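You operate a simulated robot arm through the tools that you are given. There is no shell and no other tool. Be economical: measure what you need, move in short steps, check, and stop when the job is done.

The job below is to be done with a simulated two-armed robot. You get a single attempt, and the scene is never put back.

JOB
Count the pine rail's empty towers on the hand counter.
Fine: it lies in the bracket drawer; stand it on the bench and shut the drawer. Hold it with one hand; one click for each empty tower. Set down upright: hand counter. Where these are worked on the way, their far stop is far enough and under half their travel is too little: bracket drawer.

Only the result counts: the job must be done as asked and must still hold three seconds after the hand-in. Knocking over, shifting, dropping, spilling or breaking anything else fails it.

ROBOT AND FRAMES
Two 7-joint arms with two-finger parallel grippers on one trunk, on a base that drives. Base frame: it is fixed to the floor where the robot stands at the start and does not move with it; the origin is under the middle of the robot, x ahead of it, y to its left, z up. Units: m, rad, N and s.
The left shoulder is at the start at [0.07, 0.134, 1.201], the right one opposite. With the tool pointing down near the work surface each hand reaches from about 0.1 to 0.62 m from the robot's upright axis, wherever it stands, measured 20 degrees to its own side. Places, roughly: bench cradle [1, -0.2, 0.9]; bracket drawer [0.7, 0.1, 0.8]; cradle clamp [0.8, -0.1, 0.9]; force knob [1.1, 0.1, 0.9]; key of the hand counter [0.6, 0.1, 0.8]; sliding stop [1.4, -0.1, 0.9]; swing latch [0.7, 0.4, 0.9]; tilt knob [1, 0.2, 0.9]; top of the bracket bench [0.6, 0.2, 0.9]. Payload 1.57 kg a hand.
Tool frame (each hand has its own): the origin (TCP) lies between the finger pads and is the grasp point; the fingertips stand 0.03 m ahead of it; z points along the fingers, y is the line along which they close. The gripper opens to 0.08 m. The fingers are 0.017 m wide and 0.012 m thick; the gripper's body (0.04 by 0.082 m) begins 0.08 m behind the TCP.
Orientation is that of the tool frame in the base frame, as a unit quaternion [x, y, z, w]. With the fingers straight down and closing along the base's y, the tool's x points along the base's -x, its y along +y and its z along -z.

CONTROLS
- The arms move only by the tool jog_arm. It takes "left_steps", "right_steps" or both (then of equal length, played together; a hand with none holds still); each is text: rows parted by semicolons, each of 7 numbers parted by spaces: the turn, a rotation vector about the tool's x, y, z in units of 5 degrees (1.0 is 5 degrees), then the shift along the tool's x, y, z in units of 25 mm (1.0 is 25 mm), then the finger opening in m, from 0 to 0.08. In form: wx wy wz dx dy dz gripper; .... A call has 1 to 8 rows; each row shifts and turns the commanded pose from where the row before left it, along the tool's axes as they then stand. A call with a number of a shift or a turn outside -1 to 1 is refused whole. Each row takes 0.2 s and may step no farther than 0.05 m and 0.15 rad from the row before; otherwise, or with a gripper value out of range, the whole call is refused. Where a pose cannot be reached the arm comes as near as it can. A force on the tool above 40 N (or 10 N above the force at the start of the call, whichever is more), or a blocked arm, ends the call early, and 0.2 s more pass. Each finger travels about 0.153 m/s and halts on what it meets, pressing with about 42 N; the grip force reading is that of the motor and also rises with nothing between the fingers. The clock runs only during rows and for 0.2 s after the last one: add rows that do not move to give the fingers time. It gives the time, the measured TCP pose, the force on the tool (base axes), the opening and the grip force at its end, in the units of the frame above (readings bear some noise), with the torque about the TCP (base axes, N m) and any sound that the robot's microphone picked up, and new pictures: "show" is both (left out), scene, wrist or none (wrist: the cameras of the hands that moved).
- Cameras (640 x 400 px; columns grow to the right, rows downward): "scene" is now at [0.134, 0.012, 1.3886]; the picture's right is [0.16, -0.99, 0.00], its down [-0.74, -0.12, -0.66] and it looks along [0.66, 0.10, -0.75] (base axes); focal length 276 px, centre (320, 200). "left" rides on the left gripper at [0.072, 0.007, -0.122] in its tool frame; the picture's right is [-0.09, 1.00, 0.00], its down [-0.84, -0.08, -0.54] and it looks along [-0.54, -0.05, 0.84] (tool axes); focal length 238 px, centre (320, 200). "right" rides on the right gripper at [0.072, -0.007, -0.122] in its tool frame; the picture's right is [0.09, 1.00, 0.00], its down [-0.84, 0.08, -0.54] and it looks along [-0.54, 0.05, 0.84] (tool axes); focal length 238 px, centre (320, 200). There is no depth. A picture from a camera that has moved, and an enlarged one, comes with that camera's place and axes in the base frame and with its lens. The place of the scene camera against the robot may be out by one fixed shift of up to 0.025 m in any direction.
- lift_body(by): slides the trunk up (or, below 0, down) by that many m; the arms and the scene camera ride with it, the base frame stays. It gives what a move gives, with no picture.
- roll_base(legs): drives the robot by 1 to 6 legs, each [ahead, left, turn to the left] in m, m and rad, along the robot's own axes; the way and the turn of a leg run together, so that a leg with both is an arc; at most 1.5 m and 3.142 rad a leg. The arms and the cameras ride along, it lands a little off, and it stops where it bumps. It gives what a move gives, and a new picture of the scene camera.
- aim_head(pan, tilt): turns the head with the scene camera to pan (to the left, within 1.501 rad either way) and tilt (down, from -0.506 to 1.204), counted from straight ahead of the robot. It gives what a move gives, and a new picture of the scene camera.
- enlarge(camera, box): a new picture of the part [left, top, right, bottom] of that camera's present view, enlarged. It takes no simulated time.
- finish_job(): hands the job in; it is judged then, once.

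Go step by step. Nothing tells you exact positions but the pictures and the camera data: compare them with the known pose of the tool, close in by small moves and look again before you grip or let go. The budget is 120 turns and 260 pictures, counting those below and the enlarged ones. Unless the task says otherwise, let go and move clear before handing in.

The tools are called after "Emit:" as a command line: name --argument value ..., lists and objects as JSON in quotes. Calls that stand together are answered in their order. jog_arm: Moves the arms, as the interface text tells. Its arguments: {"type":"object","properties":{"left_steps":{"type":"string"},"right_steps":{"type":"string"},"show":{"type":"string","enum":["both","scene","wrist","none"]}},"required":[]} The other tools are called the same way: lift_body (by) slides the trunk up or down; roll_base (legs) drives the base; aim_head (pan, tilt) turns the head that bears the scene camera; enlarge (camera, box) takes an enlarged picture of a part of a camera's view; finish_job () hands the job in.

At the start:

```text
time_s: 0.0
left_position: [0.3643, 0.1945, 1.1611]
left_tcp_rot: [0.0, 1.0, 0.0, -0.001]
left_wrist_force: [0.8, 0.3, 0.3]
left_torque: [0.0, 0.0, 0.02]
left_width: 0.0802
left_grip_force: 0.1
right_position: [0.4172, -0.1659, 1.0763]
right_tcp_rot: [0.0, 1.0, -0.001, 0.0]
right_wrist_force: [-0.2, 0.3, -0.3]
right_torque: [-0.01, 0.0, 0.0]
right_width: 0.08
right_grip_force: 0.1
trunk travel left (down, up): [-0.775, 0.165]
robot x, y, heading: [0.0005, 0.0027, -0.001]
head pan, tilt: [0.157, 0.843]
```

scene: 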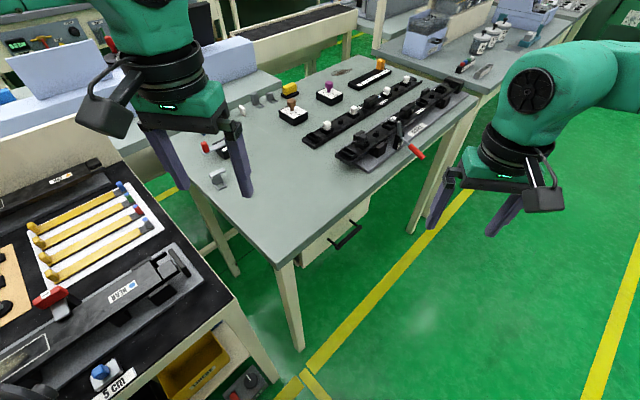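
right: 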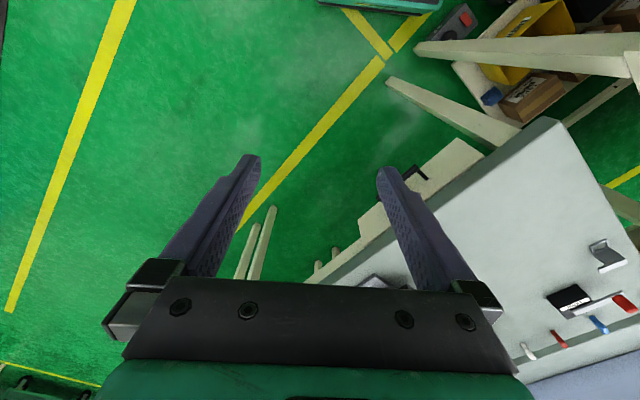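
left: 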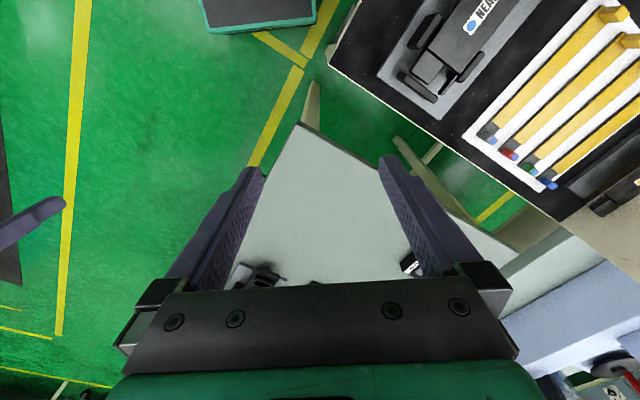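

I see the bracket bench ahead with a drawer and handle under its front edge, and rails with towers on top. I'll look closer at the bench top and the drawer.

Emit:
enlarge --camera "scene" --box '[200, 40, 480, 215]'

Emit:
enlarge --camera "scene" --box '[240, 180, 440, 305]'

```text
2.29 times, centred on (340, 128) of scene
camera zoom: at [0.134, 0.012, 1.3886], right [0.16, -0.99, 0.0], down [-0.74, -0.12, -0.66], along [0.66, 0.1, -0.75], focal length 632 px, centre (274, 366)
```

zoom: 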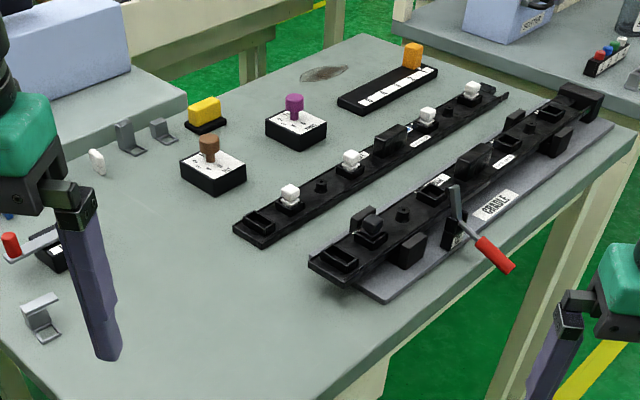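

```text
3.20 times, centred on (340, 242) of scene
camera zoom: at [0.134, 0.012, 1.3886], right [0.16, -0.99, 0.0], down [-0.74, -0.12, -0.66], along [0.66, 0.1, -0.75], focal length 885 px, centre (256, 64)
```

zoom: 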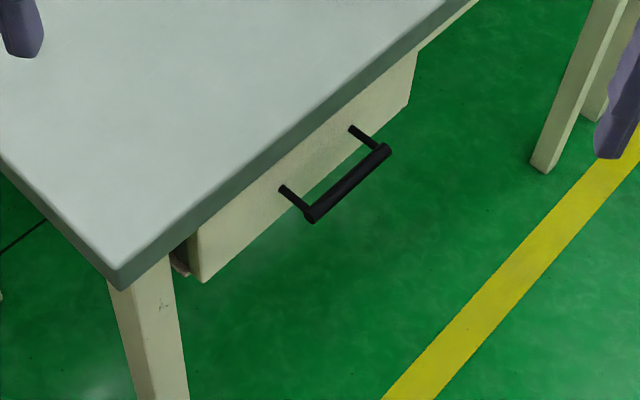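

The bench front edge runs roughly from (0.40, 0.14) to (1.17, -0.40), so the drawer pulls along about (-0.57, -0.82). I'll drive to stand in front of the drawer, facing the bench, and read the rail labels.

Emit:
roll_base --legs '[[0, -0.5, 0], [0.2, 0, 0], [0, 0, 0.96]]'

```text
time_s: 6.6
left_position: [0.2495, -0.0902, 1.1622]
left_tcp_rot: [-0.461, 0.887, 0.0, 0.0]
left_wrist_force: [0.5, -0.3, 1.0]
left_torque: [0.03, -0.02, 0.0]
left_width: 0.0798
left_grip_force: 0.0
right_position: [0.5763, -0.2529, 1.0753]
right_tcp_rot: [-0.461, 0.887, -0.001, 0.0]
right_wrist_force: [-0.7, -0.2, -0.7]
right_torque: [0.0, 0.01, -0.04]
right_width: 0.08
right_grip_force: 0.2
trunk travel left (down, up): [-0.775, 0.165]
robot x, y, heading: [0.1981, -0.4966, 0.958]
head pan, tilt: [0.157, 0.843]
camera scene: at [0.2697, -0.3889, 1.3886], right [0.9, -0.44, 0.0], down [-0.33, -0.67, -0.66], along [0.29, 0.6, -0.75], focal length 276 px, centre (320, 200)
```

scene: 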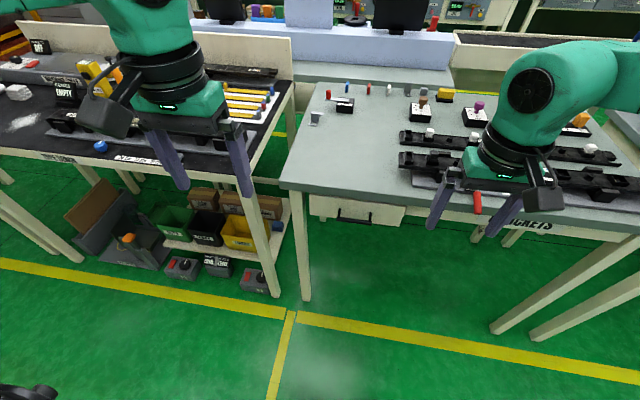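

The base is squared up with the drawer. I'll move the right arm back and to the right so it no longer hides the rails.

Emit:
jog_arm --right_steps "0 0 0 1 -1 0 0.08; 0 0 0 1 -1 0 0.08; 0 0 0 1 -1 0 0.08; 0 0 0 1 -1 0 0.08; 0 0 0 1 -1 0 0.08; 0 0 0 1 -1 0 0.08" --show "none"

Emit:
aim_head --pan -0.5 --tilt 0.6

```text
time_s: 8.0
left_position: [0.248, -0.0916, 1.1631]
left_tcp_rot: [-0.462, 0.887, 0.0, 0.001]
left_wrist_force: [-0.1, -0.3, 0.4]
left_torque: [0.02, -0.01, 0.04]
left_width: 0.0799
left_grip_force: 0.0
right_position: [0.609, -0.4548, 1.0761]
right_tcp_rot: [-0.462, 0.887, 0.0, 0.0]
right_wrist_force: [0.4, 0.6, -0.6]
right_torque: [0.03, 0.01, -0.04]
right_width: 0.0798
right_grip_force: 0.1
right hand out of reach, approached as far as the arm can: row 5
trunk travel left (down, up): [-0.775, 0.165]
robot x, y, heading: [0.2023, -0.5015, 0.96]
head pan, tilt: [0.157, 0.843]
```

```text
time_s: 9.0
left_position: [0.2495, -0.0904, 1.163]
left_tcp_rot: [-0.462, 0.887, -0.001, 0.0]
left_wrist_force: [-0.3, -0.6, -0.2]
left_torque: [-0.01, -0.01, -0.03]
left_width: 0.0797
left_grip_force: 0.0
right_position: [0.6112, -0.4528, 1.0755]
right_tcp_rot: [-0.462, 0.887, 0.0, 0.0]
right_wrist_force: [-0.1, 0.7, -0.7]
right_torque: [0.0, -0.01, -0.01]
right_width: 0.0801
right_grip_force: 0.0
trunk travel left (down, up): [-0.775, 0.165]
robot x, y, heading: [0.1986, -0.4982, 0.96]
head pan, tilt: [-0.499, 0.6]
camera scene: at [0.3142, -0.4199, 1.409], right [0.45, -0.9, 0.0], down [-0.51, -0.25, -0.82], along [0.74, 0.37, -0.57], focal length 276 px, centre (320, 200)
```

scene: 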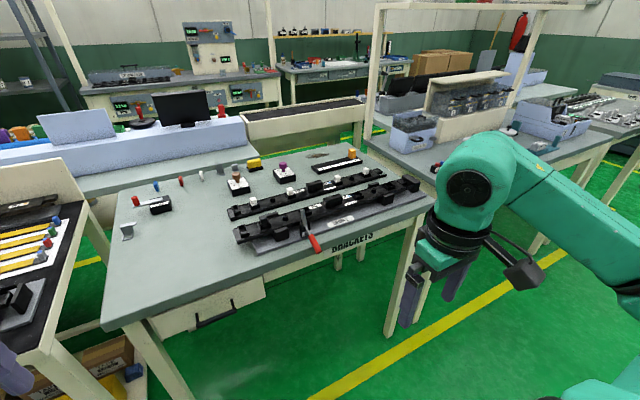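

Emit:
enlarge --camera "scene" --box '[220, 160, 350, 241]'

Emit:
enlarge --camera "scene" --box '[300, 140, 430, 221]'

Emit:
enlarge --camera "scene" --box '[380, 40, 640, 202]'

```text
4.92 times, centred on (285, 200) of scene
camera zoom: at [0.3142, -0.4199, 1.409], right [0.45, -0.9, 0.0], down [-0.51, -0.25, -0.82], along [0.74, 0.37, -0.57], focal length 1361 px, centre (492, 198)
```

zoom: 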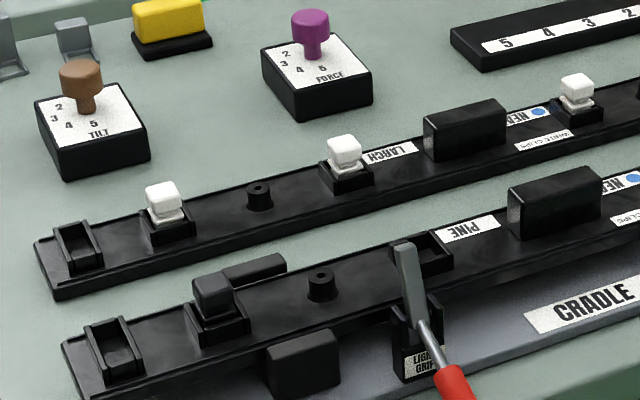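

```text
4.92 times, centred on (365, 180) of scene
camera zoom: at [0.3142, -0.4199, 1.409], right [0.45, -0.9, 0.0], down [-0.51, -0.25, -0.82], along [0.74, 0.37, -0.57], focal length 1361 px, centre (98, 296)
```

zoom: 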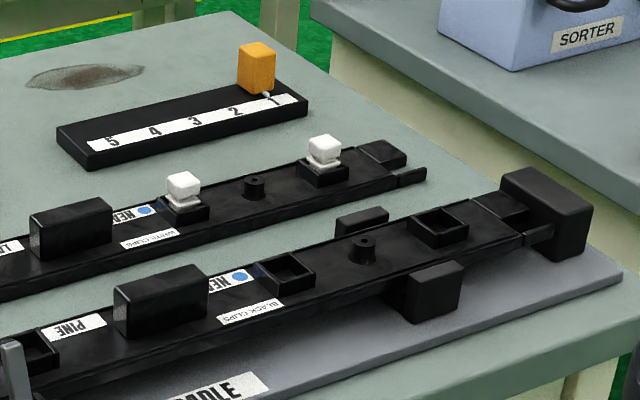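

```text
2.46 times, centred on (510, 121) of scene
camera zoom: at [0.3142, -0.4199, 1.409], right [0.45, -0.9, 0.0], down [-0.51, -0.25, -0.82], along [0.74, 0.37, -0.57], focal length 680 px, centre (-148, 394)
```

zoom: 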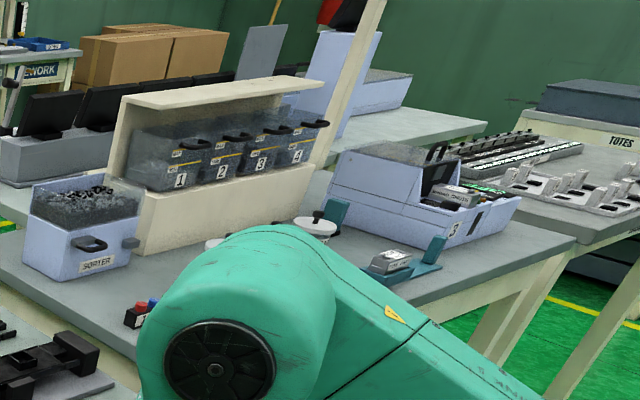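

The pine rail sits in the cradle, with black clips in black towers. Tower 1 looks filled and towers 2 to 4 look empty, so I'll use the wrist camera for a second view.

Emit:
enlarge --camera "right" --box '[0, 0, 640, 400]'

Emit:
aim_head --pan -0.1 --tilt 0.75

```text
1.00 times, centred on (320, 200) of right (not enlarged: the box is as wide or as high as the picture)
camera zoom: at [0.5742, -0.5145, 1.197], right [-0.87, 0.5, 0.0], down [0.42, 0.73, 0.54], along [0.27, 0.47, -0.84], focal length 238 px, centre (320, 200)
```

zoom: 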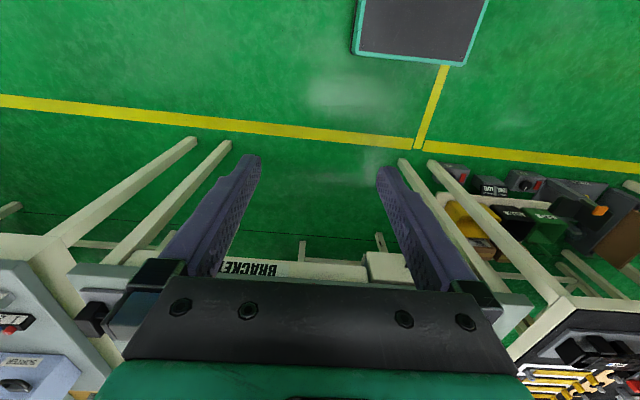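

```text
time_s: 9.9
left_position: [0.2507, -0.0898, 1.1633]
left_tcp_rot: [-0.462, 0.887, -0.001, 0.001]
left_wrist_force: [0.3, 1.0, -0.2]
left_torque: [-0.01, -0.02, 0.0]
left_width: 0.0801
left_grip_force: 0.0
right_position: [0.6113, -0.4531, 1.0766]
right_tcp_rot: [-0.462, 0.887, 0.001, 0.001]
right_wrist_force: [-1.3, 0.0, -0.5]
right_torque: [-0.01, 0.0, 0.0]
right_width: 0.08
right_grip_force: 0.1
trunk travel left (down, up): [-0.775, 0.165]
robot x, y, heading: [0.2006, -0.5004, 0.959]
head pan, tilt: [-0.099, 0.75]
camera scene: at [0.2892, -0.3967, 1.3962], right [0.76, -0.65, 0.0], down [-0.45, -0.52, -0.73], along [0.48, 0.55, -0.68], focal length 276 px, centre (320, 200)
```

scene: 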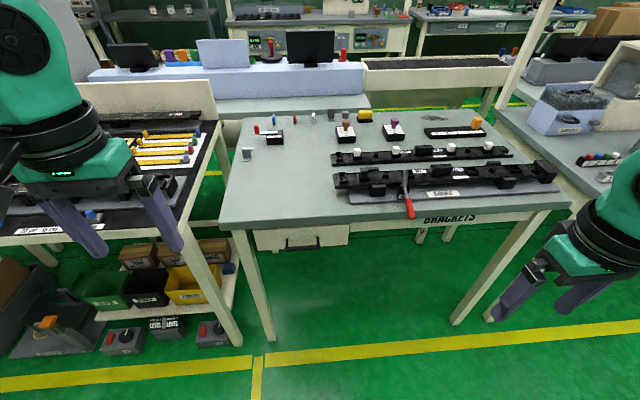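

Emit:
enlarge --camera "scene" --box '[325, 150, 445, 225]'

Emit:
enlarge --camera "scene" --box '[440, 135, 560, 210]'

Emit:
enlarge --camera "scene" --box '[220, 200, 360, 287]'

```text
5.33 times, centred on (385, 188) of scene
camera zoom: at [0.2892, -0.3967, 1.3962], right [0.76, -0.65, 0.0], down [-0.45, -0.52, -0.73], along [0.48, 0.55, -0.68], focal length 1474 px, centre (-27, 267)
```

zoom: 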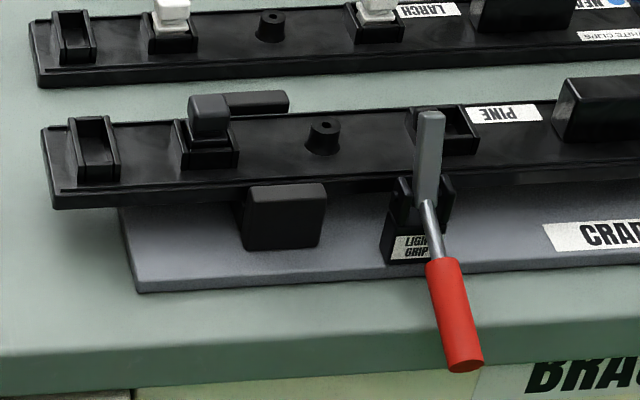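

```text
5.33 times, centred on (500, 172) of scene
camera zoom: at [0.2892, -0.3967, 1.3962], right [0.76, -0.65, 0.0], down [-0.45, -0.52, -0.73], along [0.48, 0.55, -0.68], focal length 1474 px, centre (-640, 347)
```

zoom: 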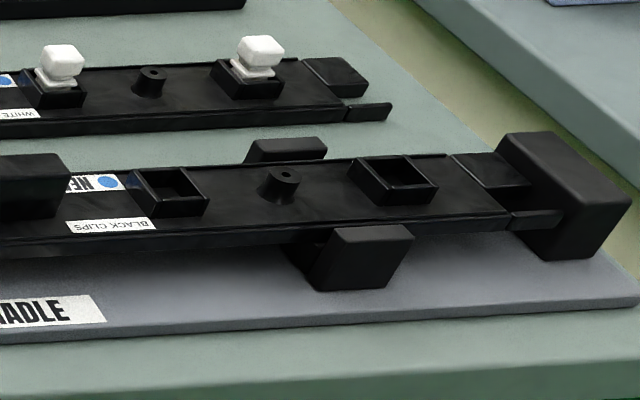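

```text
4.57 times, centred on (290, 244) of scene
camera zoom: at [0.2892, -0.3967, 1.3962], right [0.76, -0.65, 0.0], down [-0.45, -0.52, -0.73], along [0.48, 0.55, -0.68], focal length 1264 px, centre (457, 1)
```

zoom: 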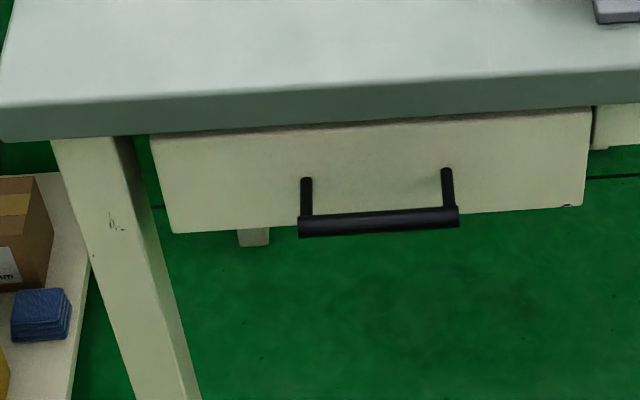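

The pine rail has four towers: one holds a black clip and three are empty, so I need three clicks. Two views put the drawer handle at about (0.569, -0.004, 0.758), with the bench top near z 0.85. I'll bring the left hand in front of it.

Emit:
jog_arm --left_steps "0 0 0 -0.45 -0.7 1 0.08; 0 0 0 -0.45 -0.7 1 0.08; 0 0 0 -0.45 -0.7 1 0.08; 0 0 0 -0.45 -0.7 1 0.08; 0 0 0 -0.45 -0.7 1 0.08; 0 0 0 -0.45 -0.7 1 0.08; 0 0 0 -0.45 -0.7 1 0.08; 0 0 0 -0.45 -0.7 1 0.08" --show "none"

Emit:
jog_arm --left_steps "-0.9238 -0.9238 0.9238 0 0 0 0.08; -0.9238 -0.9238 0.9238 0 0 0 0.08; -0.9238 -0.9238 0.9238 0 0 0 0.08; -0.9238 -0.9238 0.9238 0 0 0 0.08; -0.9238 -0.9238 0.9238 0 0 0 0.08; -0.9238 -0.9238 0.9238 0 0 0 0.08; -0.9238 -0.9238 0.9238 0 0 0 0.08; -0.9238 -0.9238 0.9238 0 0 0 0.08" --show "scene"

```text
time_s: 11.7
left_position: [0.3737, -0.095, 0.9742]
left_tcp_rot: [-0.462, 0.887, 0.0, 0.001]
left_wrist_force: [0.1, -0.6, -0.1]
left_torque: [-0.01, 0.0, -0.01]
left_width: 0.0801
left_grip_force: 0.1
left hand out of reach, approached as far as the arm can: row 7, 8
right_position: [0.6095, -0.4532, 1.0755]
right_tcp_rot: [-0.462, 0.887, 0.001, 0.0]
right_wrist_force: [0.4, 0.7, 0.1]
right_torque: [0.01, -0.01, -0.02]
right_width: 0.08
right_grip_force: 0.1
trunk travel left (down, up): [-0.775, 0.165]
robot x, y, heading: [0.204, -0.4985, 0.959]
head pan, tilt: [-0.099, 0.75]
```

```text
time_s: 13.5
left_position: [0.3287, -0.0775, 0.9982]
left_tcp_rot: [-0.12, 0.893, 0.413, 0.131]
left_wrist_force: [0.1, 0.4, 0.5]
left_torque: [-0.01, 0.01, -0.01]
left_width: 0.0801
left_grip_force: 0.1
left hand out of reach, approached as far as the arm can: row 1, 2, 3, 4, 5, 6, 7, 8
right_position: [0.6098, -0.4531, 1.0764]
right_tcp_rot: [-0.462, 0.887, 0.001, 0.0]
right_wrist_force: [-0.2, 0.4, 0.7]
right_torque: [0.02, -0.01, 0.01]
right_width: 0.0798
right_grip_force: 0.0
trunk travel left (down, up): [-0.775, 0.165]
robot x, y, heading: [0.1969, -0.5001, 0.958]
head pan, tilt: [-0.099, 0.75]
camera scene: at [0.2888, -0.3967, 1.3962], right [0.76, -0.65, 0.0], down [-0.44, -0.52, -0.73], along [0.48, 0.55, -0.68], focal length 276 px, centre (320, 200)
```

scene: 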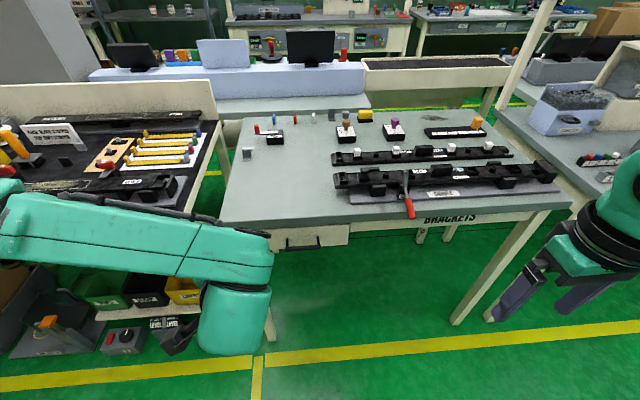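

The left arm struggles to reach across the body at this height. I'll shift the base to the right so the handle lies about 20 degrees to the left hand's side, then finish turning the hand.

Emit:
roll_base --legs '[[0, -0.22, -0.02]]'

Emit:
jog_arm --left_steps "-0.9238 -0.9238 0.9238 0 0 0 0.08; -0.9238 -0.9238 0.9238 0 0 0 0.08; -0.9238 -0.9238 0.9238 0 0 0 0.08; -0.9238 -0.9238 0.9238 0 0 0 0.08; -0.9238 -0.9238 0.9238 0 0 0 0.08; -0.9238 -0.9238 0.9238 0 0 0 0.08; -0.9238 -0.9238 0.9238 0 0 0 0.08" --show "scene"

```text
time_s: 15.2
left_position: [0.5137, -0.2054, 0.9981]
left_tcp_rot: [-0.112, 0.894, 0.412, 0.134]
left_wrist_force: [-0.3, -0.4, 0.1]
left_torque: [-0.03, 0.0, 0.01]
left_width: 0.0798
left_grip_force: 0.0
right_position: [0.7884, -0.5868, 1.0756]
right_tcp_rot: [-0.453, 0.892, -0.001, 0.001]
right_wrist_force: [0.6, -0.6, -0.3]
right_torque: [-0.02, -0.04, 0.03]
right_width: 0.0799
right_grip_force: 0.0
trunk travel left (down, up): [-0.775, 0.165]
robot x, y, heading: [0.3787, -0.6271, 0.937]
head pan, tilt: [-0.099, 0.75]
camera scene: at [0.4672, -0.5241, 1.3961], right [0.74, -0.67, 0.0], down [-0.45, -0.51, -0.73], along [0.49, 0.54, -0.68], focal length 276 px, centre (320, 200)
```

scene: 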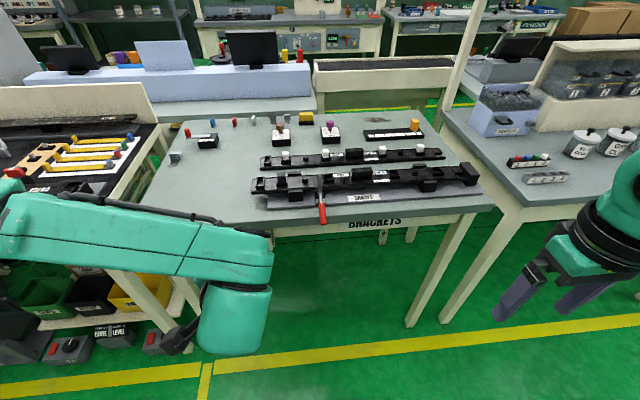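

```text
time_s: 16.8
left_position: [0.555, -0.1794, 1.1328]
left_tcp_rot: [0.219, 0.678, 0.668, 0.215]
left_wrist_force: [0.2, -0.6, -0.4]
left_torque: [-0.01, -0.03, 0.0]
left_width: 0.0798
left_grip_force: 0.0
left hand out of reach, approached as far as the arm can: row 1, 2, 3, 4, 5, 6, 7
right_position: [0.7885, -0.5895, 1.0766]
right_tcp_rot: [-0.453, 0.891, 0.0, 0.001]
right_wrist_force: [-0.1, 0.6, -0.5]
right_torque: [0.01, -0.02, 0.01]
right_width: 0.0799
right_grip_force: 0.1
trunk travel left (down, up): [-0.775, 0.165]
robot x, y, heading: [0.3743, -0.6248, 0.941]
head pan, tilt: [-0.099, 0.75]
camera scene: at [0.4681, -0.526, 1.3962], right [0.74, -0.67, 0.0], down [-0.45, -0.51, -0.73], along [0.49, 0.55, -0.68], focal length 276 px, centre (320, 200)
```

scene: 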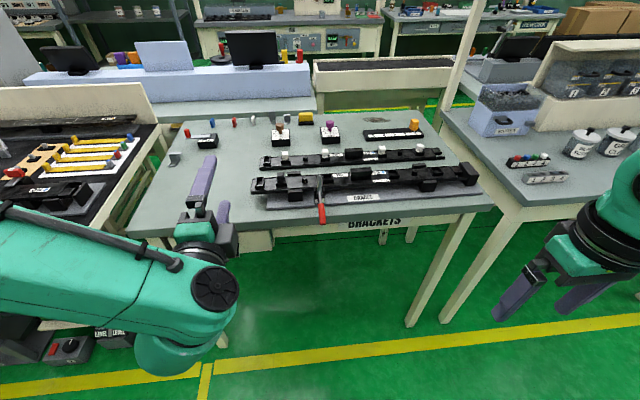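

The left tool now points straight at the bench with its fingers closing vertically. I'll lower the trunk so the hand comes down to handle height; it is still short of the bench edge.

Emit:
lift_body --by -0.3

Emit:
aim_head --pan 0.3 --tilt 0.65

```text
time_s: 19.8
left_position: [0.5563, -0.178, 0.8319]
left_tcp_rot: [0.218, 0.679, 0.668, 0.215]
left_wrist_force: [-0.2, 0.3, -0.4]
left_torque: [-0.02, -0.03, 0.0]
left_width: 0.0799
left_grip_force: 0.1
right_position: [0.7894, -0.5884, 0.7753]
right_tcp_rot: [-0.453, 0.892, -0.001, 0.0]
right_wrist_force: [0.0, -0.3, 0.1]
right_torque: [0.01, 0.0, 0.01]
right_width: 0.0797
right_grip_force: 0.0
trunk travel left (down, up): [-0.475, 0.465]
robot x, y, heading: [0.3777, -0.6288, 0.939]
head pan, tilt: [-0.099, 0.75]
```

```text
time_s: 20.7
left_position: [0.5569, -0.1779, 0.832]
left_tcp_rot: [0.219, 0.679, 0.668, 0.214]
left_wrist_force: [0.7, 0.1, 0.5]
left_torque: [0.0, 0.01, 0.02]
left_width: 0.0802
left_grip_force: 0.0
right_position: [0.7891, -0.5888, 0.776]
right_tcp_rot: [-0.452, 0.892, 0.0, 0.0]
right_wrist_force: [-0.2, -0.4, 0.2]
right_torque: [0.0, -0.01, 0.0]
right_width: 0.08
right_grip_force: 0.0
trunk travel left (down, up): [-0.475, 0.465]
robot x, y, heading: [0.3753, -0.6258, 0.935]
head pan, tilt: [0.3, 0.649]
camera scene: at [0.4416, -0.5049, 1.1047], right [0.95, -0.33, 0.0], down [-0.2, -0.57, -0.8], along [0.26, 0.75, -0.6], focal length 276 px, centre (320, 200)
```

scene: 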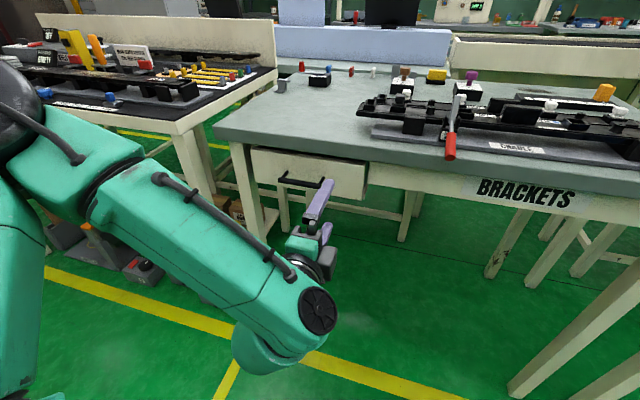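

Emit:
enlarge --camera "left" --box '[0, 0, 640, 400]'

Emit:
enlarge --camera "scene" --box '[230, 130, 390, 230]'

```text
1.00 times, centred on (320, 200) of left (not enlarged: the box is as wide or as high as the picture)
camera zoom: at [0.428, -0.235, 0.8395], right [0.08, -0.04, 1.0], down [0.36, -0.93, -0.07], along [0.93, 0.37, -0.06], focal length 238 px, centre (320, 200)
```

zoom: 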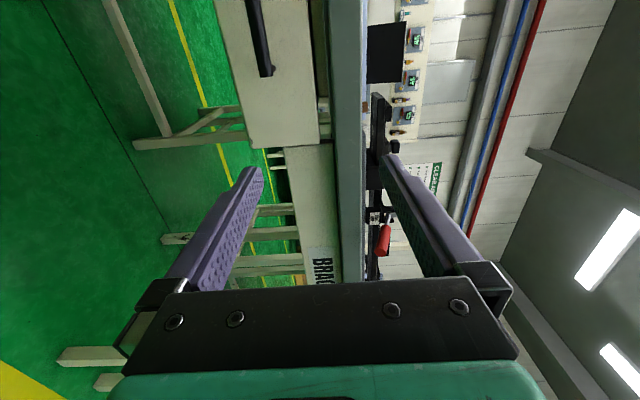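

```text
4.00 times, centred on (310, 180) of scene
camera zoom: at [0.4416, -0.5049, 1.1047], right [0.95, -0.33, 0.0], down [-0.2, -0.57, -0.8], along [0.26, 0.75, -0.6], focal length 1106 px, centre (360, 280)
```

zoom: 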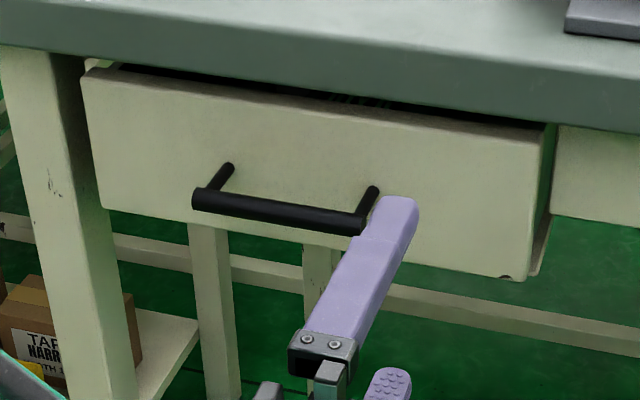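

The wrist camera puts the handle bar near z 0.77, about 0.17 m ahead of the hand and 0.1 m to its left. I'll line up sideways and in height and look again.

Emit:
jog_arm --left_steps "0 0 0 1 -0.6 0 0.08; 0 0 0 1 -0.6 0 0.08; 0 0 0 1 -0.6 0 0.08; 0 0 0 1 -0.6 0 0.08; 0 0 0 0 0 0 0.08"

```text
time_s: 21.9
left_position: [0.5363, -0.1437, 0.8478]
left_tcp_rot: [0.218, 0.68, 0.667, 0.214]
left_wrist_force: [0.4, 0.5, -0.4]
left_torque: [0.0, 0.02, 0.0]
left_width: 0.0799
left_grip_force: 0.0
left hand out of reach, approached as far as the arm can: row 1, 2, 3, 4
right_position: [0.7887, -0.5888, 0.7761]
right_tcp_rot: [-0.453, 0.892, 0.0, 0.0]
right_wrist_force: [0.8, 0.7, -0.1]
right_torque: [-0.02, 0.01, 0.04]
right_width: 0.08
right_grip_force: 0.0
trunk travel left (down, up): [-0.475, 0.465]
robot x, y, heading: [0.3751, -0.6288, 0.94]
head pan, tilt: [0.3, 0.649]
camera scene: at [0.4416, -0.5048, 1.1047], right [0.95, -0.33, 0.0], down [-0.2, -0.57, -0.8], along [0.26, 0.75, -0.6], focal length 276 px, centre (320, 200)
camera left: at [0.4075, -0.1999, 0.8561], right [0.09, -0.04, 1.0], down [0.37, -0.93, -0.07], along [0.93, 0.37, -0.07], focal length 238 px, centre (320, 200)
```

scene: 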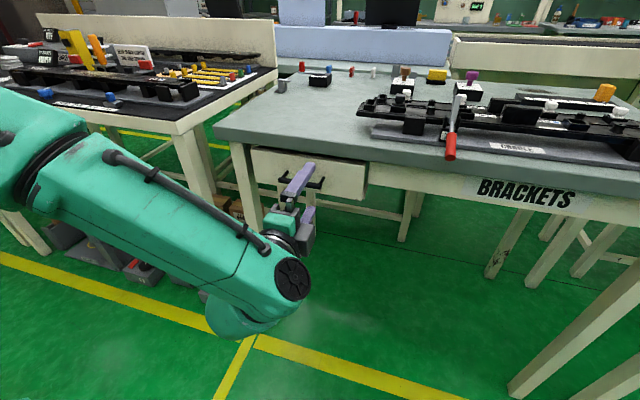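
left: 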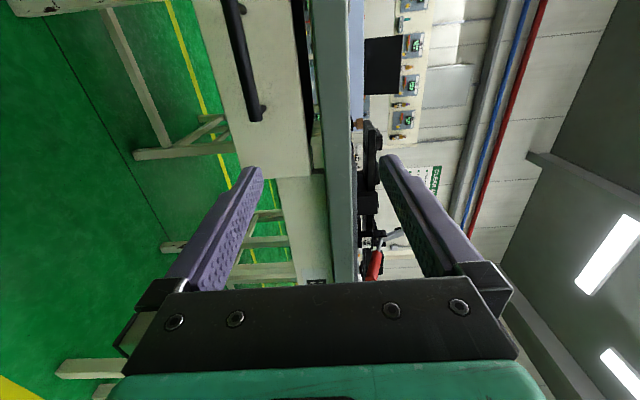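

The hand is too folded to reach down here, so I'll extend it forward a bit, still short of the handle, which should let it come to the commanded height.

Emit:
jog_arm --left_steps "0 0 0 0 0 1 0.08; 0 0 0 0 0 1 0.08; 0 0 0 0 0 0.8 0.08; 0 0 0 0 0 0 0.08"

```text
time_s: 22.9
left_position: [0.5357, -0.1426, 0.8489]
left_tcp_rot: [0.218, 0.68, 0.667, 0.214]
left_wrist_force: [-0.4, 0.0, 0.6]
left_torque: [0.01, 0.02, -0.02]
left_width: 0.0798
left_grip_force: 0.0
left hand out of reach, approached as far as the arm can: row 1, 2, 3
right_position: [0.7878, -0.5882, 0.7756]
right_tcp_rot: [-0.453, 0.892, -0.001, -0.001]
right_wrist_force: [0.8, 0.7, 0.3]
right_torque: [0.0, 0.0, 0.02]
right_width: 0.0797
right_grip_force: 0.0
trunk travel left (down, up): [-0.475, 0.465]
robot x, y, heading: [0.3791, -0.625, 0.941]
head pan, tilt: [0.3, 0.649]
camera scene: at [0.4415, -0.5049, 1.1047], right [0.95, -0.33, 0.0], down [-0.2, -0.57, -0.8], along [0.26, 0.75, -0.6], focal length 276 px, centre (320, 200)
camera left: at [0.4075, -0.2, 0.856], right [0.09, -0.04, 1.0], down [0.37, -0.93, -0.07], along [0.93, 0.37, -0.07], focal length 238 px, centre (320, 200)
```

scene: 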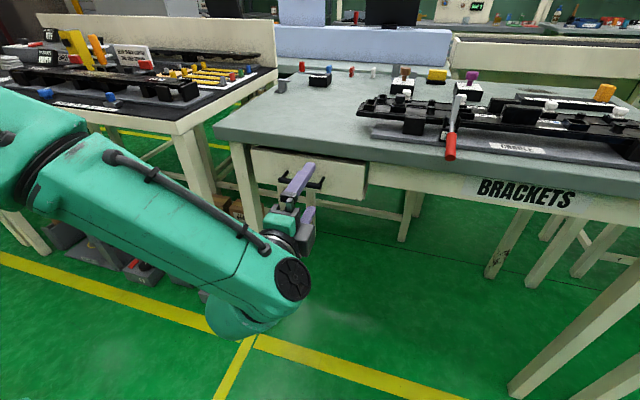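
left: 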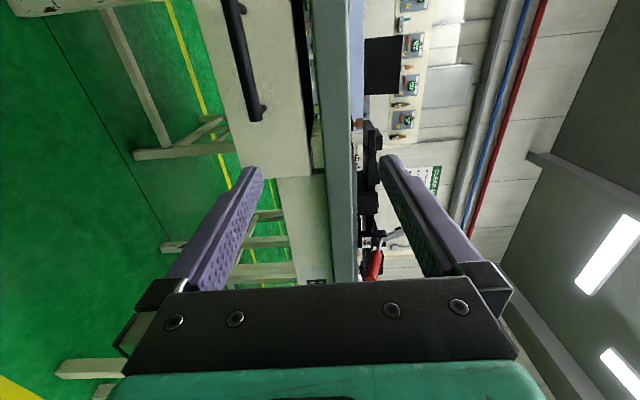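

The hand didn't move at all, so I'll test which directions are free from here with a small up-and-forward step.

Emit:
jog_arm --left_steps "0 0 0 0 1 0 0.08; 0 0 0 0 1 0 0.08; 0 0 0 0 0 0 0.08" --show "none"

Emit:
jog_arm --left_steps "0 0 0 -1 0 0.5 0.08; 0 0 0 -1 0 0.5 0.08; 0 0 0 0 0 0 0.08" --show "none"

```text
time_s: 23.7
left_position: [0.5352, -0.1416, 0.8985]
left_tcp_rot: [0.217, 0.68, 0.667, 0.216]
left_wrist_force: [0.7, 0.0, 0.6]
left_torque: [0.01, 0.01, -0.01]
left_width: 0.0799
left_grip_force: 0.2
right_position: [0.7884, -0.588, 0.7758]
right_tcp_rot: [-0.453, 0.891, 0.0, 0.0]
right_wrist_force: [0.2, 0.1, -0.9]
right_torque: [0.02, 0.0, -0.02]
right_width: 0.0801
right_grip_force: 0.2
trunk travel left (down, up): [-0.475, 0.465]
robot x, y, heading: [0.3757, -0.6285, 0.934]
head pan, tilt: [0.3, 0.649]
```

```text
time_s: 24.5
left_position: [0.5909, -0.1509, 0.8982]
left_tcp_rot: [0.218, 0.678, 0.668, 0.214]
left_wrist_force: [-0.2, -0.5, 0.6]
left_torque: [-0.02, -0.04, 0.04]
left_width: 0.0802
left_grip_force: 0.0
right_position: [0.7883, -0.5884, 0.7755]
right_tcp_rot: [-0.453, 0.892, 0.0, 0.0]
right_wrist_force: [-0.9, 0.1, -0.5]
right_torque: [0.01, -0.01, -0.01]
right_width: 0.0801
right_grip_force: 0.0
trunk travel left (down, up): [-0.475, 0.465]
robot x, y, heading: [0.3777, -0.6265, 0.935]
head pan, tilt: [0.3, 0.649]
```

Commands restart from the actual pose, and only low positions relative to the shoulder are blocked. I'll lower the trunk further and shift the base left instead of the arm.

Emit:
lift_body --by -0.125

Emit:
roll_base --legs '[[0, 0.11, 0]]'

Emit:
enlarge --camera "left" --box '[0, 0, 640, 400]'

```text
time_s: 26.0
left_position: [0.5904, -0.1506, 0.7731]
left_tcp_rot: [0.219, 0.678, 0.668, 0.214]
left_wrist_force: [-0.1, -0.9, 0.3]
left_torque: [-0.01, -0.03, 0.0]
left_width: 0.0799
left_grip_force: 0.0
right_position: [0.7892, -0.5882, 0.6505]
right_tcp_rot: [-0.452, 0.892, 0.0, -0.001]
right_wrist_force: [-0.6, 0.2, -0.4]
right_torque: [0.0, 0.0, 0.0]
right_width: 0.08
right_grip_force: 0.0
trunk travel left (down, up): [-0.35, 0.59]
robot x, y, heading: [0.3816, -0.6273, 0.942]
head pan, tilt: [0.3, 0.649]
```

```text
time_s: 27.2
left_position: [0.5015, -0.0855, 0.7723]
left_tcp_rot: [0.219, 0.679, 0.667, 0.215]
left_wrist_force: [-0.2, -0.1, 0.7]
left_torque: [0.03, 0.0, 0.01]
left_width: 0.0801
left_grip_force: 0.0
right_position: [0.7006, -0.524, 0.6513]
right_tcp_rot: [-0.454, 0.891, -0.001, 0.0]
right_wrist_force: [0.3, 0.4, 0.6]
right_torque: [0.04, 0.0, 0.01]
right_width: 0.0797
right_grip_force: 0.0
trunk travel left (down, up): [-0.35, 0.59]
robot x, y, heading: [0.2844, -0.5638, 0.939]
head pan, tilt: [0.3, 0.649]
camera scene: at [0.3526, -0.44, 0.9797], right [0.95, -0.32, 0.0], down [-0.2, -0.57, -0.8], along [0.26, 0.75, -0.6], focal length 276 px, centre (320, 200)
```

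scene: 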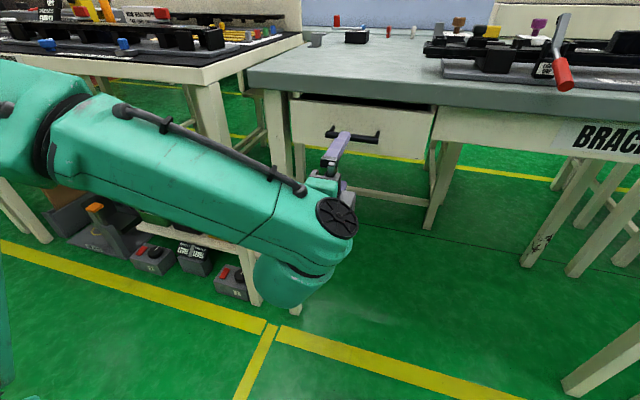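

```text
1.00 times, centred on (320, 200) of left (not enlarged: the box is as wide or as high as the picture)
camera zoom: at [0.3737, -0.1431, 0.7802], right [0.08, -0.04, 1.0], down [0.36, -0.93, -0.07], along [0.93, 0.37, -0.06], focal length 238 px, centre (320, 200)
```

zoom: 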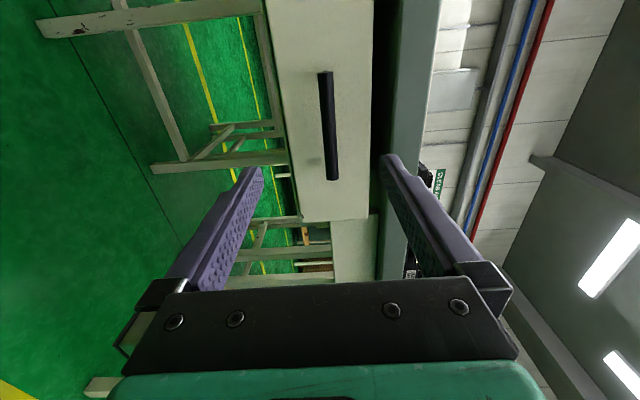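

From wrist views alone the bar centre is about (0.55, -0.01, 0.778), 0.09 m ahead and well aligned. I'll advance and check before closing.

Emit:
jog_arm --left_steps "0 0 0 0 0.1 0.8 0.08; 0 0 0 0 0.1 0.8 0.08; 0 0 0 0 0 0.8 0.08; 0 0 0 0 0 0.7 0.08"

```text
time_s: 28.2
left_position: [0.5481, -0.0231, 0.7762]
left_tcp_rot: [0.218, 0.678, 0.668, 0.215]
left_wrist_force: [-0.2, 1.2, -0.2]
left_torque: [0.01, 0.01, -0.03]
left_width: 0.0803
left_grip_force: 0.2
right_position: [0.7007, -0.5224, 0.6507]
right_tcp_rot: [-0.453, 0.891, 0.0, 0.0]
right_wrist_force: [0.1, -0.1, 0.4]
right_torque: [0.0, 0.01, 0.01]
right_width: 0.0803
right_grip_force: 0.0
trunk travel left (down, up): [-0.35, 0.59]
robot x, y, heading: [0.2898, -0.566, 0.937]
head pan, tilt: [0.3, 0.649]
camera scene: at [0.3534, -0.4403, 0.9797], right [0.95, -0.32, 0.0], down [-0.2, -0.57, -0.8], along [0.26, 0.75, -0.6], focal length 276 px, centre (320, 200)
camera left: at [0.4194, -0.0797, 0.7844], right [0.08, -0.04, 1.0], down [0.36, -0.93, -0.07], along [0.93, 0.37, -0.06], focal length 238 px, centre (320, 200)
```

scene: 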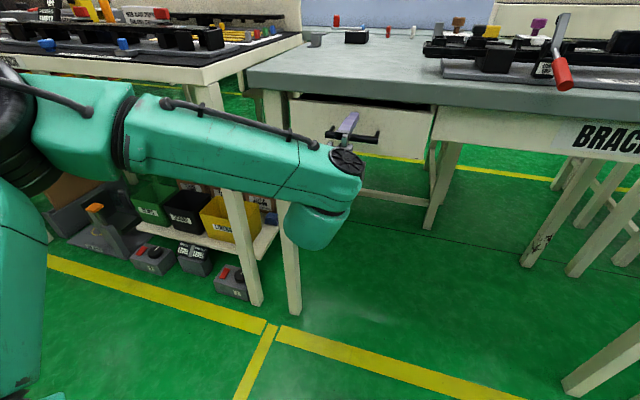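
left: 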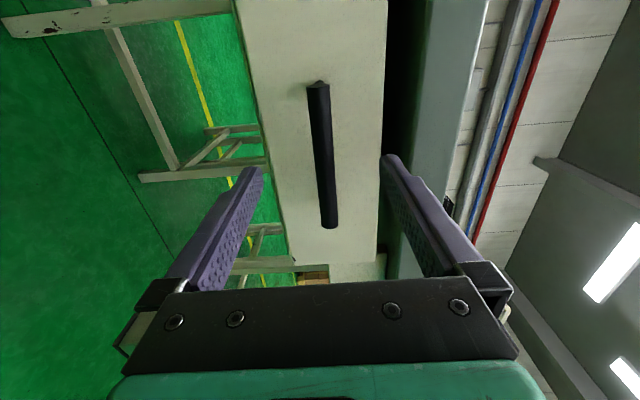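

The bar is between the fingers, about 0.02 m short of the grasp point. I'll advance a little and close.

Emit:
jog_arm --left_steps "0 0 0 0 0 0.5 0.08; 0 0 0 0 0.1 0 0.04; 0 0 0 0 0 0 0.01; 0 0 0 0 0 0 0.005; 0 0 0 0 0 0 0.005"

```text
time_s: 29.4
left_position: [0.554, -0.0142, 0.78]
left_tcp_rot: [0.218, 0.677, 0.669, 0.215]
left_wrist_force: [0.5, 0.4, 5.7]
left_torque: [0.06, -0.07, -0.03]
left_width: 0.0136
left_grip_force: 30.1
right_position: [0.7007, -0.5231, 0.6507]
right_tcp_rot: [-0.454, 0.891, 0.0, 0.0]
right_wrist_force: [0.7, -0.6, 0.0]
right_torque: [0.02, 0.0, -0.01]
right_width: 0.0799
right_grip_force: 0.1
trunk travel left (down, up): [-0.35, 0.59]
robot x, y, heading: [0.29, -0.5647, 0.938]
head pan, tilt: [0.3, 0.649]
camera scene: at [0.353, -0.4411, 0.9799], right [0.95, -0.32, 0.0], down [-0.2, -0.57, -0.8], along [0.26, 0.75, -0.6], focal length 276 px, centre (320, 200)
camera left: at [0.4261, -0.0706, 0.7875], right [0.08, -0.04, 1.0], down [0.36, -0.93, -0.07], along [0.93, 0.37, -0.06], focal length 238 px, centre (320, 200)
```

scene: 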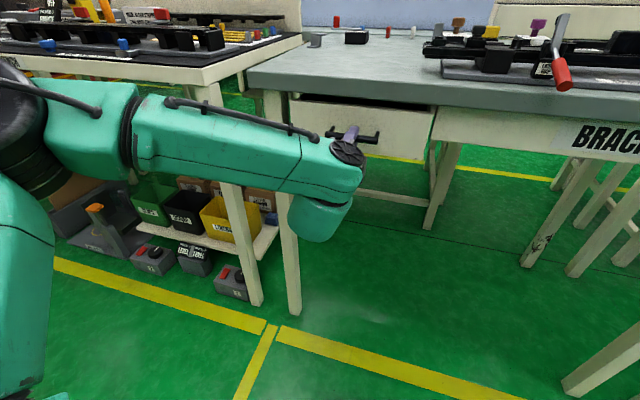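
left: 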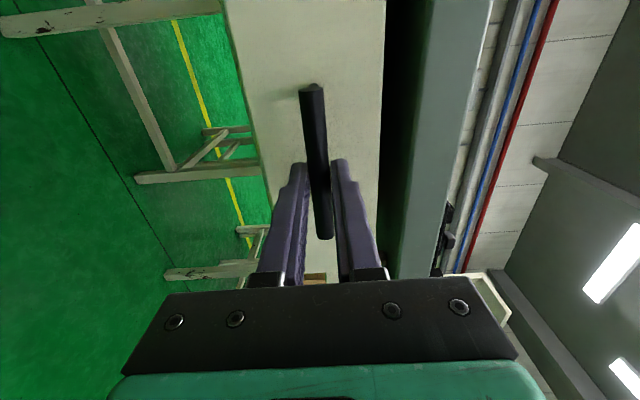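

I have the handle (opening 13.6 mm, grip 30 N). I'll pull by driving the base straight back.

Emit:
roll_base --legs '[[-0.12, 0, 0]]'

```text
time_s: 30.6
left_position: [0.4837, -0.1114, 0.7797]
left_tcp_rot: [0.219, 0.677, 0.669, 0.215]
left_wrist_force: [2.4, -2.3, 7.5]
left_torque: [0.09, -0.08, 0.01]
left_width: 0.0135
left_grip_force: 30.6
right_position: [0.6293, -0.6227, 0.6506]
right_tcp_rot: [-0.453, 0.891, 0.001, 0.001]
right_wrist_force: [0.2, -0.6, -0.1]
right_torque: [0.02, 0.03, 0.0]
right_width: 0.08
right_grip_force: 0.0
trunk travel left (down, up): [-0.35, 0.59]
robot x, y, heading: [0.2176, -0.6588, 0.942]
head pan, tilt: [0.3, 0.649]
camera scene: at [0.2815, -0.5399, 0.98], right [0.95, -0.32, 0.0], down [-0.2, -0.57, -0.8], along [0.26, 0.75, -0.6], focal length 276 px, centre (320, 200)
```

scene: 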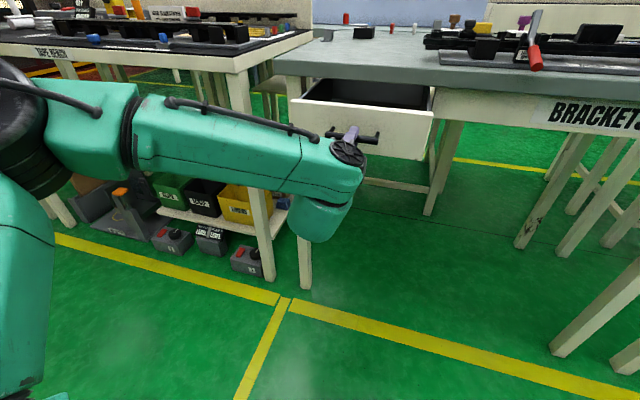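

The drawer is sliding out nicely. I'll keep pulling.

Emit:
roll_base --legs '[[-0.07, 0, 0]]'

```text
time_s: 31.6
left_position: [0.4407, -0.1689, 0.7804]
left_tcp_rot: [0.218, 0.677, 0.668, 0.216]
left_wrist_force: [1.9, -2.5, 4.7]
left_torque: [0.06, 0.0, 0.01]
left_width: 0.0138
left_grip_force: 29.8
right_position: [0.587, -0.6793, 0.6506]
right_tcp_rot: [-0.453, 0.892, 0.001, 0.0]
right_wrist_force: [0.1, 1.1, 0.2]
right_torque: [0.03, 0.0, 0.0]
right_width: 0.0803
right_grip_force: 0.0
trunk travel left (down, up): [-0.35, 0.59]
robot x, y, heading: [0.1797, -0.7154, 0.944]
head pan, tilt: [0.3, 0.649]
camera scene: at [0.24, -0.5967, 0.9799], right [0.95, -0.32, 0.0], down [-0.2, -0.57, -0.8], along [0.26, 0.75, -0.6], focal length 276 px, centre (320, 200)
```

scene: 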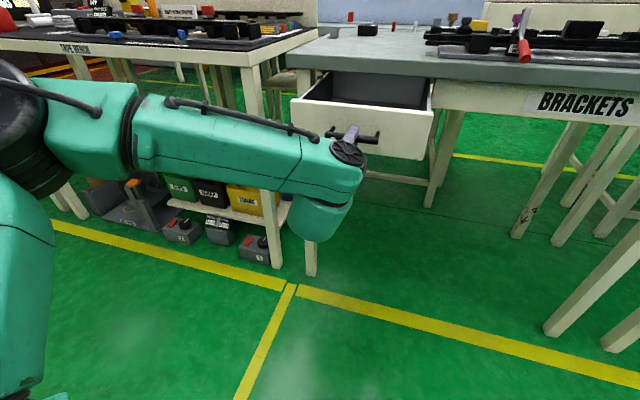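

Emit:
roll_base --legs '[[-0.05, 0, 0]]'

Emit:
enlarge --camera "scene" --box '[270, 50, 470, 175]'

```text
time_s: 32.6
left_position: [0.4108, -0.2099, 0.7802]
left_tcp_rot: [0.219, 0.678, 0.667, 0.216]
left_wrist_force: [0.8, 0.0, -0.1]
left_torque: [-0.02, 0.03, -0.01]
left_width: 0.0052
left_grip_force: 0.0
right_position: [0.5577, -0.72, 0.6518]
right_tcp_rot: [-0.454, 0.891, 0.0, 0.001]
right_wrist_force: [-0.1, -0.1, 0.0]
right_torque: [-0.01, 0.01, 0.0]
right_width: 0.0799
right_grip_force: 0.2
trunk travel left (down, up): [-0.35, 0.59]
robot x, y, heading: [0.1489, -0.7589, 0.938]
head pan, tilt: [0.3, 0.649]
camera scene: at [0.2097, -0.637, 0.9798], right [0.95, -0.32, 0.0], down [-0.2, -0.57, -0.8], along [0.26, 0.75, -0.6], focal length 276 px, centre (320, 200)
```

scene: 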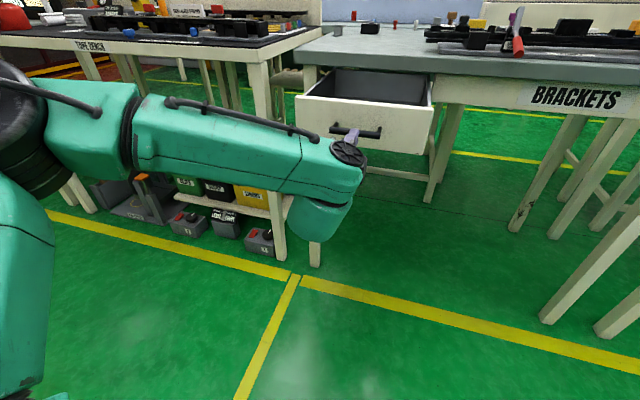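

```text
3.20 times, centred on (370, 112) of scene
camera zoom: at [0.2097, -0.637, 0.9798], right [0.95, -0.32, 0.0], down [-0.2, -0.57, -0.8], along [0.26, 0.75, -0.6], focal length 885 px, centre (160, 480)
```

zoom: 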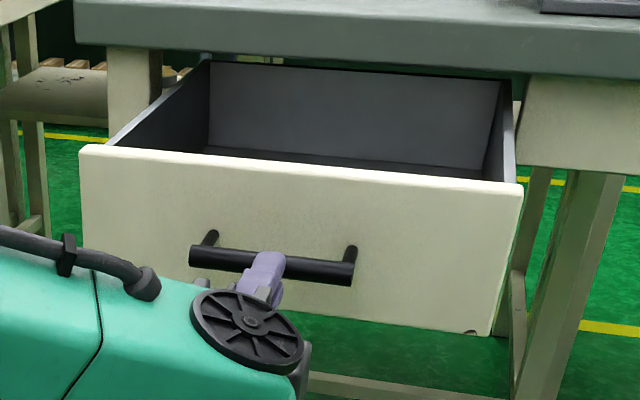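

The hand slipped off once the drawer reached its far stop, so it is fully open (about 0.2 m). I'll back off, shift left so the drawer suits the right hand, and raise the trunk to look inside.

Emit:
roll_base --legs '[[-0.1, 0, 0], [0, 0.3, 0]]'

Emit:
lift_body --by 0.46

Emit:
aim_head --pan -0.25 --tilt 0.7

```text
time_s: 35.4
left_position: [0.1113, -0.1141, 0.7787]
left_tcp_rot: [0.218, 0.679, 0.668, 0.215]
left_wrist_force: [0.3, 0.1, 1.2]
left_torque: [0.04, -0.01, -0.01]
left_width: 0.0052
left_grip_force: 0.1
right_position: [0.2571, -0.6244, 0.6514]
right_tcp_rot: [-0.453, 0.892, 0.001, 0.001]
right_wrist_force: [0.2, 0.0, 0.8]
right_torque: [-0.02, 0.02, -0.02]
right_width: 0.0801
right_grip_force: 0.0
trunk travel left (down, up): [-0.35, 0.59]
robot x, y, heading: [-0.1551, -0.6665, 0.941]
head pan, tilt: [0.3, 0.649]
camera scene: at [-0.0899, -0.5414, 0.9797], right [0.95, -0.32, 0.0], down [-0.2, -0.57, -0.8], along [0.26, 0.75, -0.6], focal length 276 px, centre (320, 200)
```

scene: 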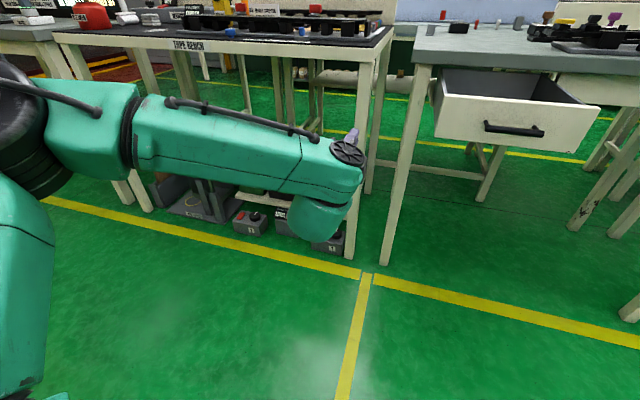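

```text
refused: 0.46 is not a number from -0.4 to 0.4
```

```text
time_s: 36.3
left_position: [0.1126, -0.1146, 0.7789]
left_tcp_rot: [0.219, 0.678, 0.667, 0.215]
left_wrist_force: [0.2, 0.0, -0.6]
left_torque: [-0.01, 0.0, 0.01]
left_width: 0.0048
left_grip_force: 0.1
right_position: [0.2578, -0.6248, 0.6506]
right_tcp_rot: [-0.453, 0.891, 0.0, 0.001]
right_wrist_force: [0.9, 0.4, 0.3]
right_torque: [0.01, 0.01, 0.0]
right_width: 0.0799
right_grip_force: 0.1
trunk travel left (down, up): [-0.35, 0.59]
robot x, y, heading: [-0.1518, -0.6636, 0.942]
head pan, tilt: [-0.25, 0.7]
camera scene: at [-0.0521, -0.5696, 0.9754], right [0.64, -0.77, 0.0], down [-0.5, -0.41, -0.76], along [0.59, 0.49, -0.64], focal length 276 px, centre (320, 200)
```

scene: 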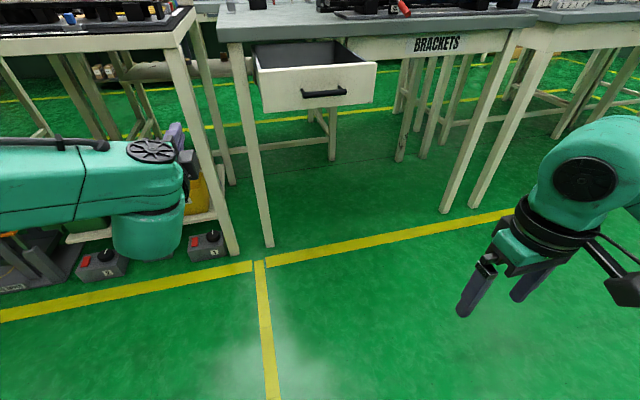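

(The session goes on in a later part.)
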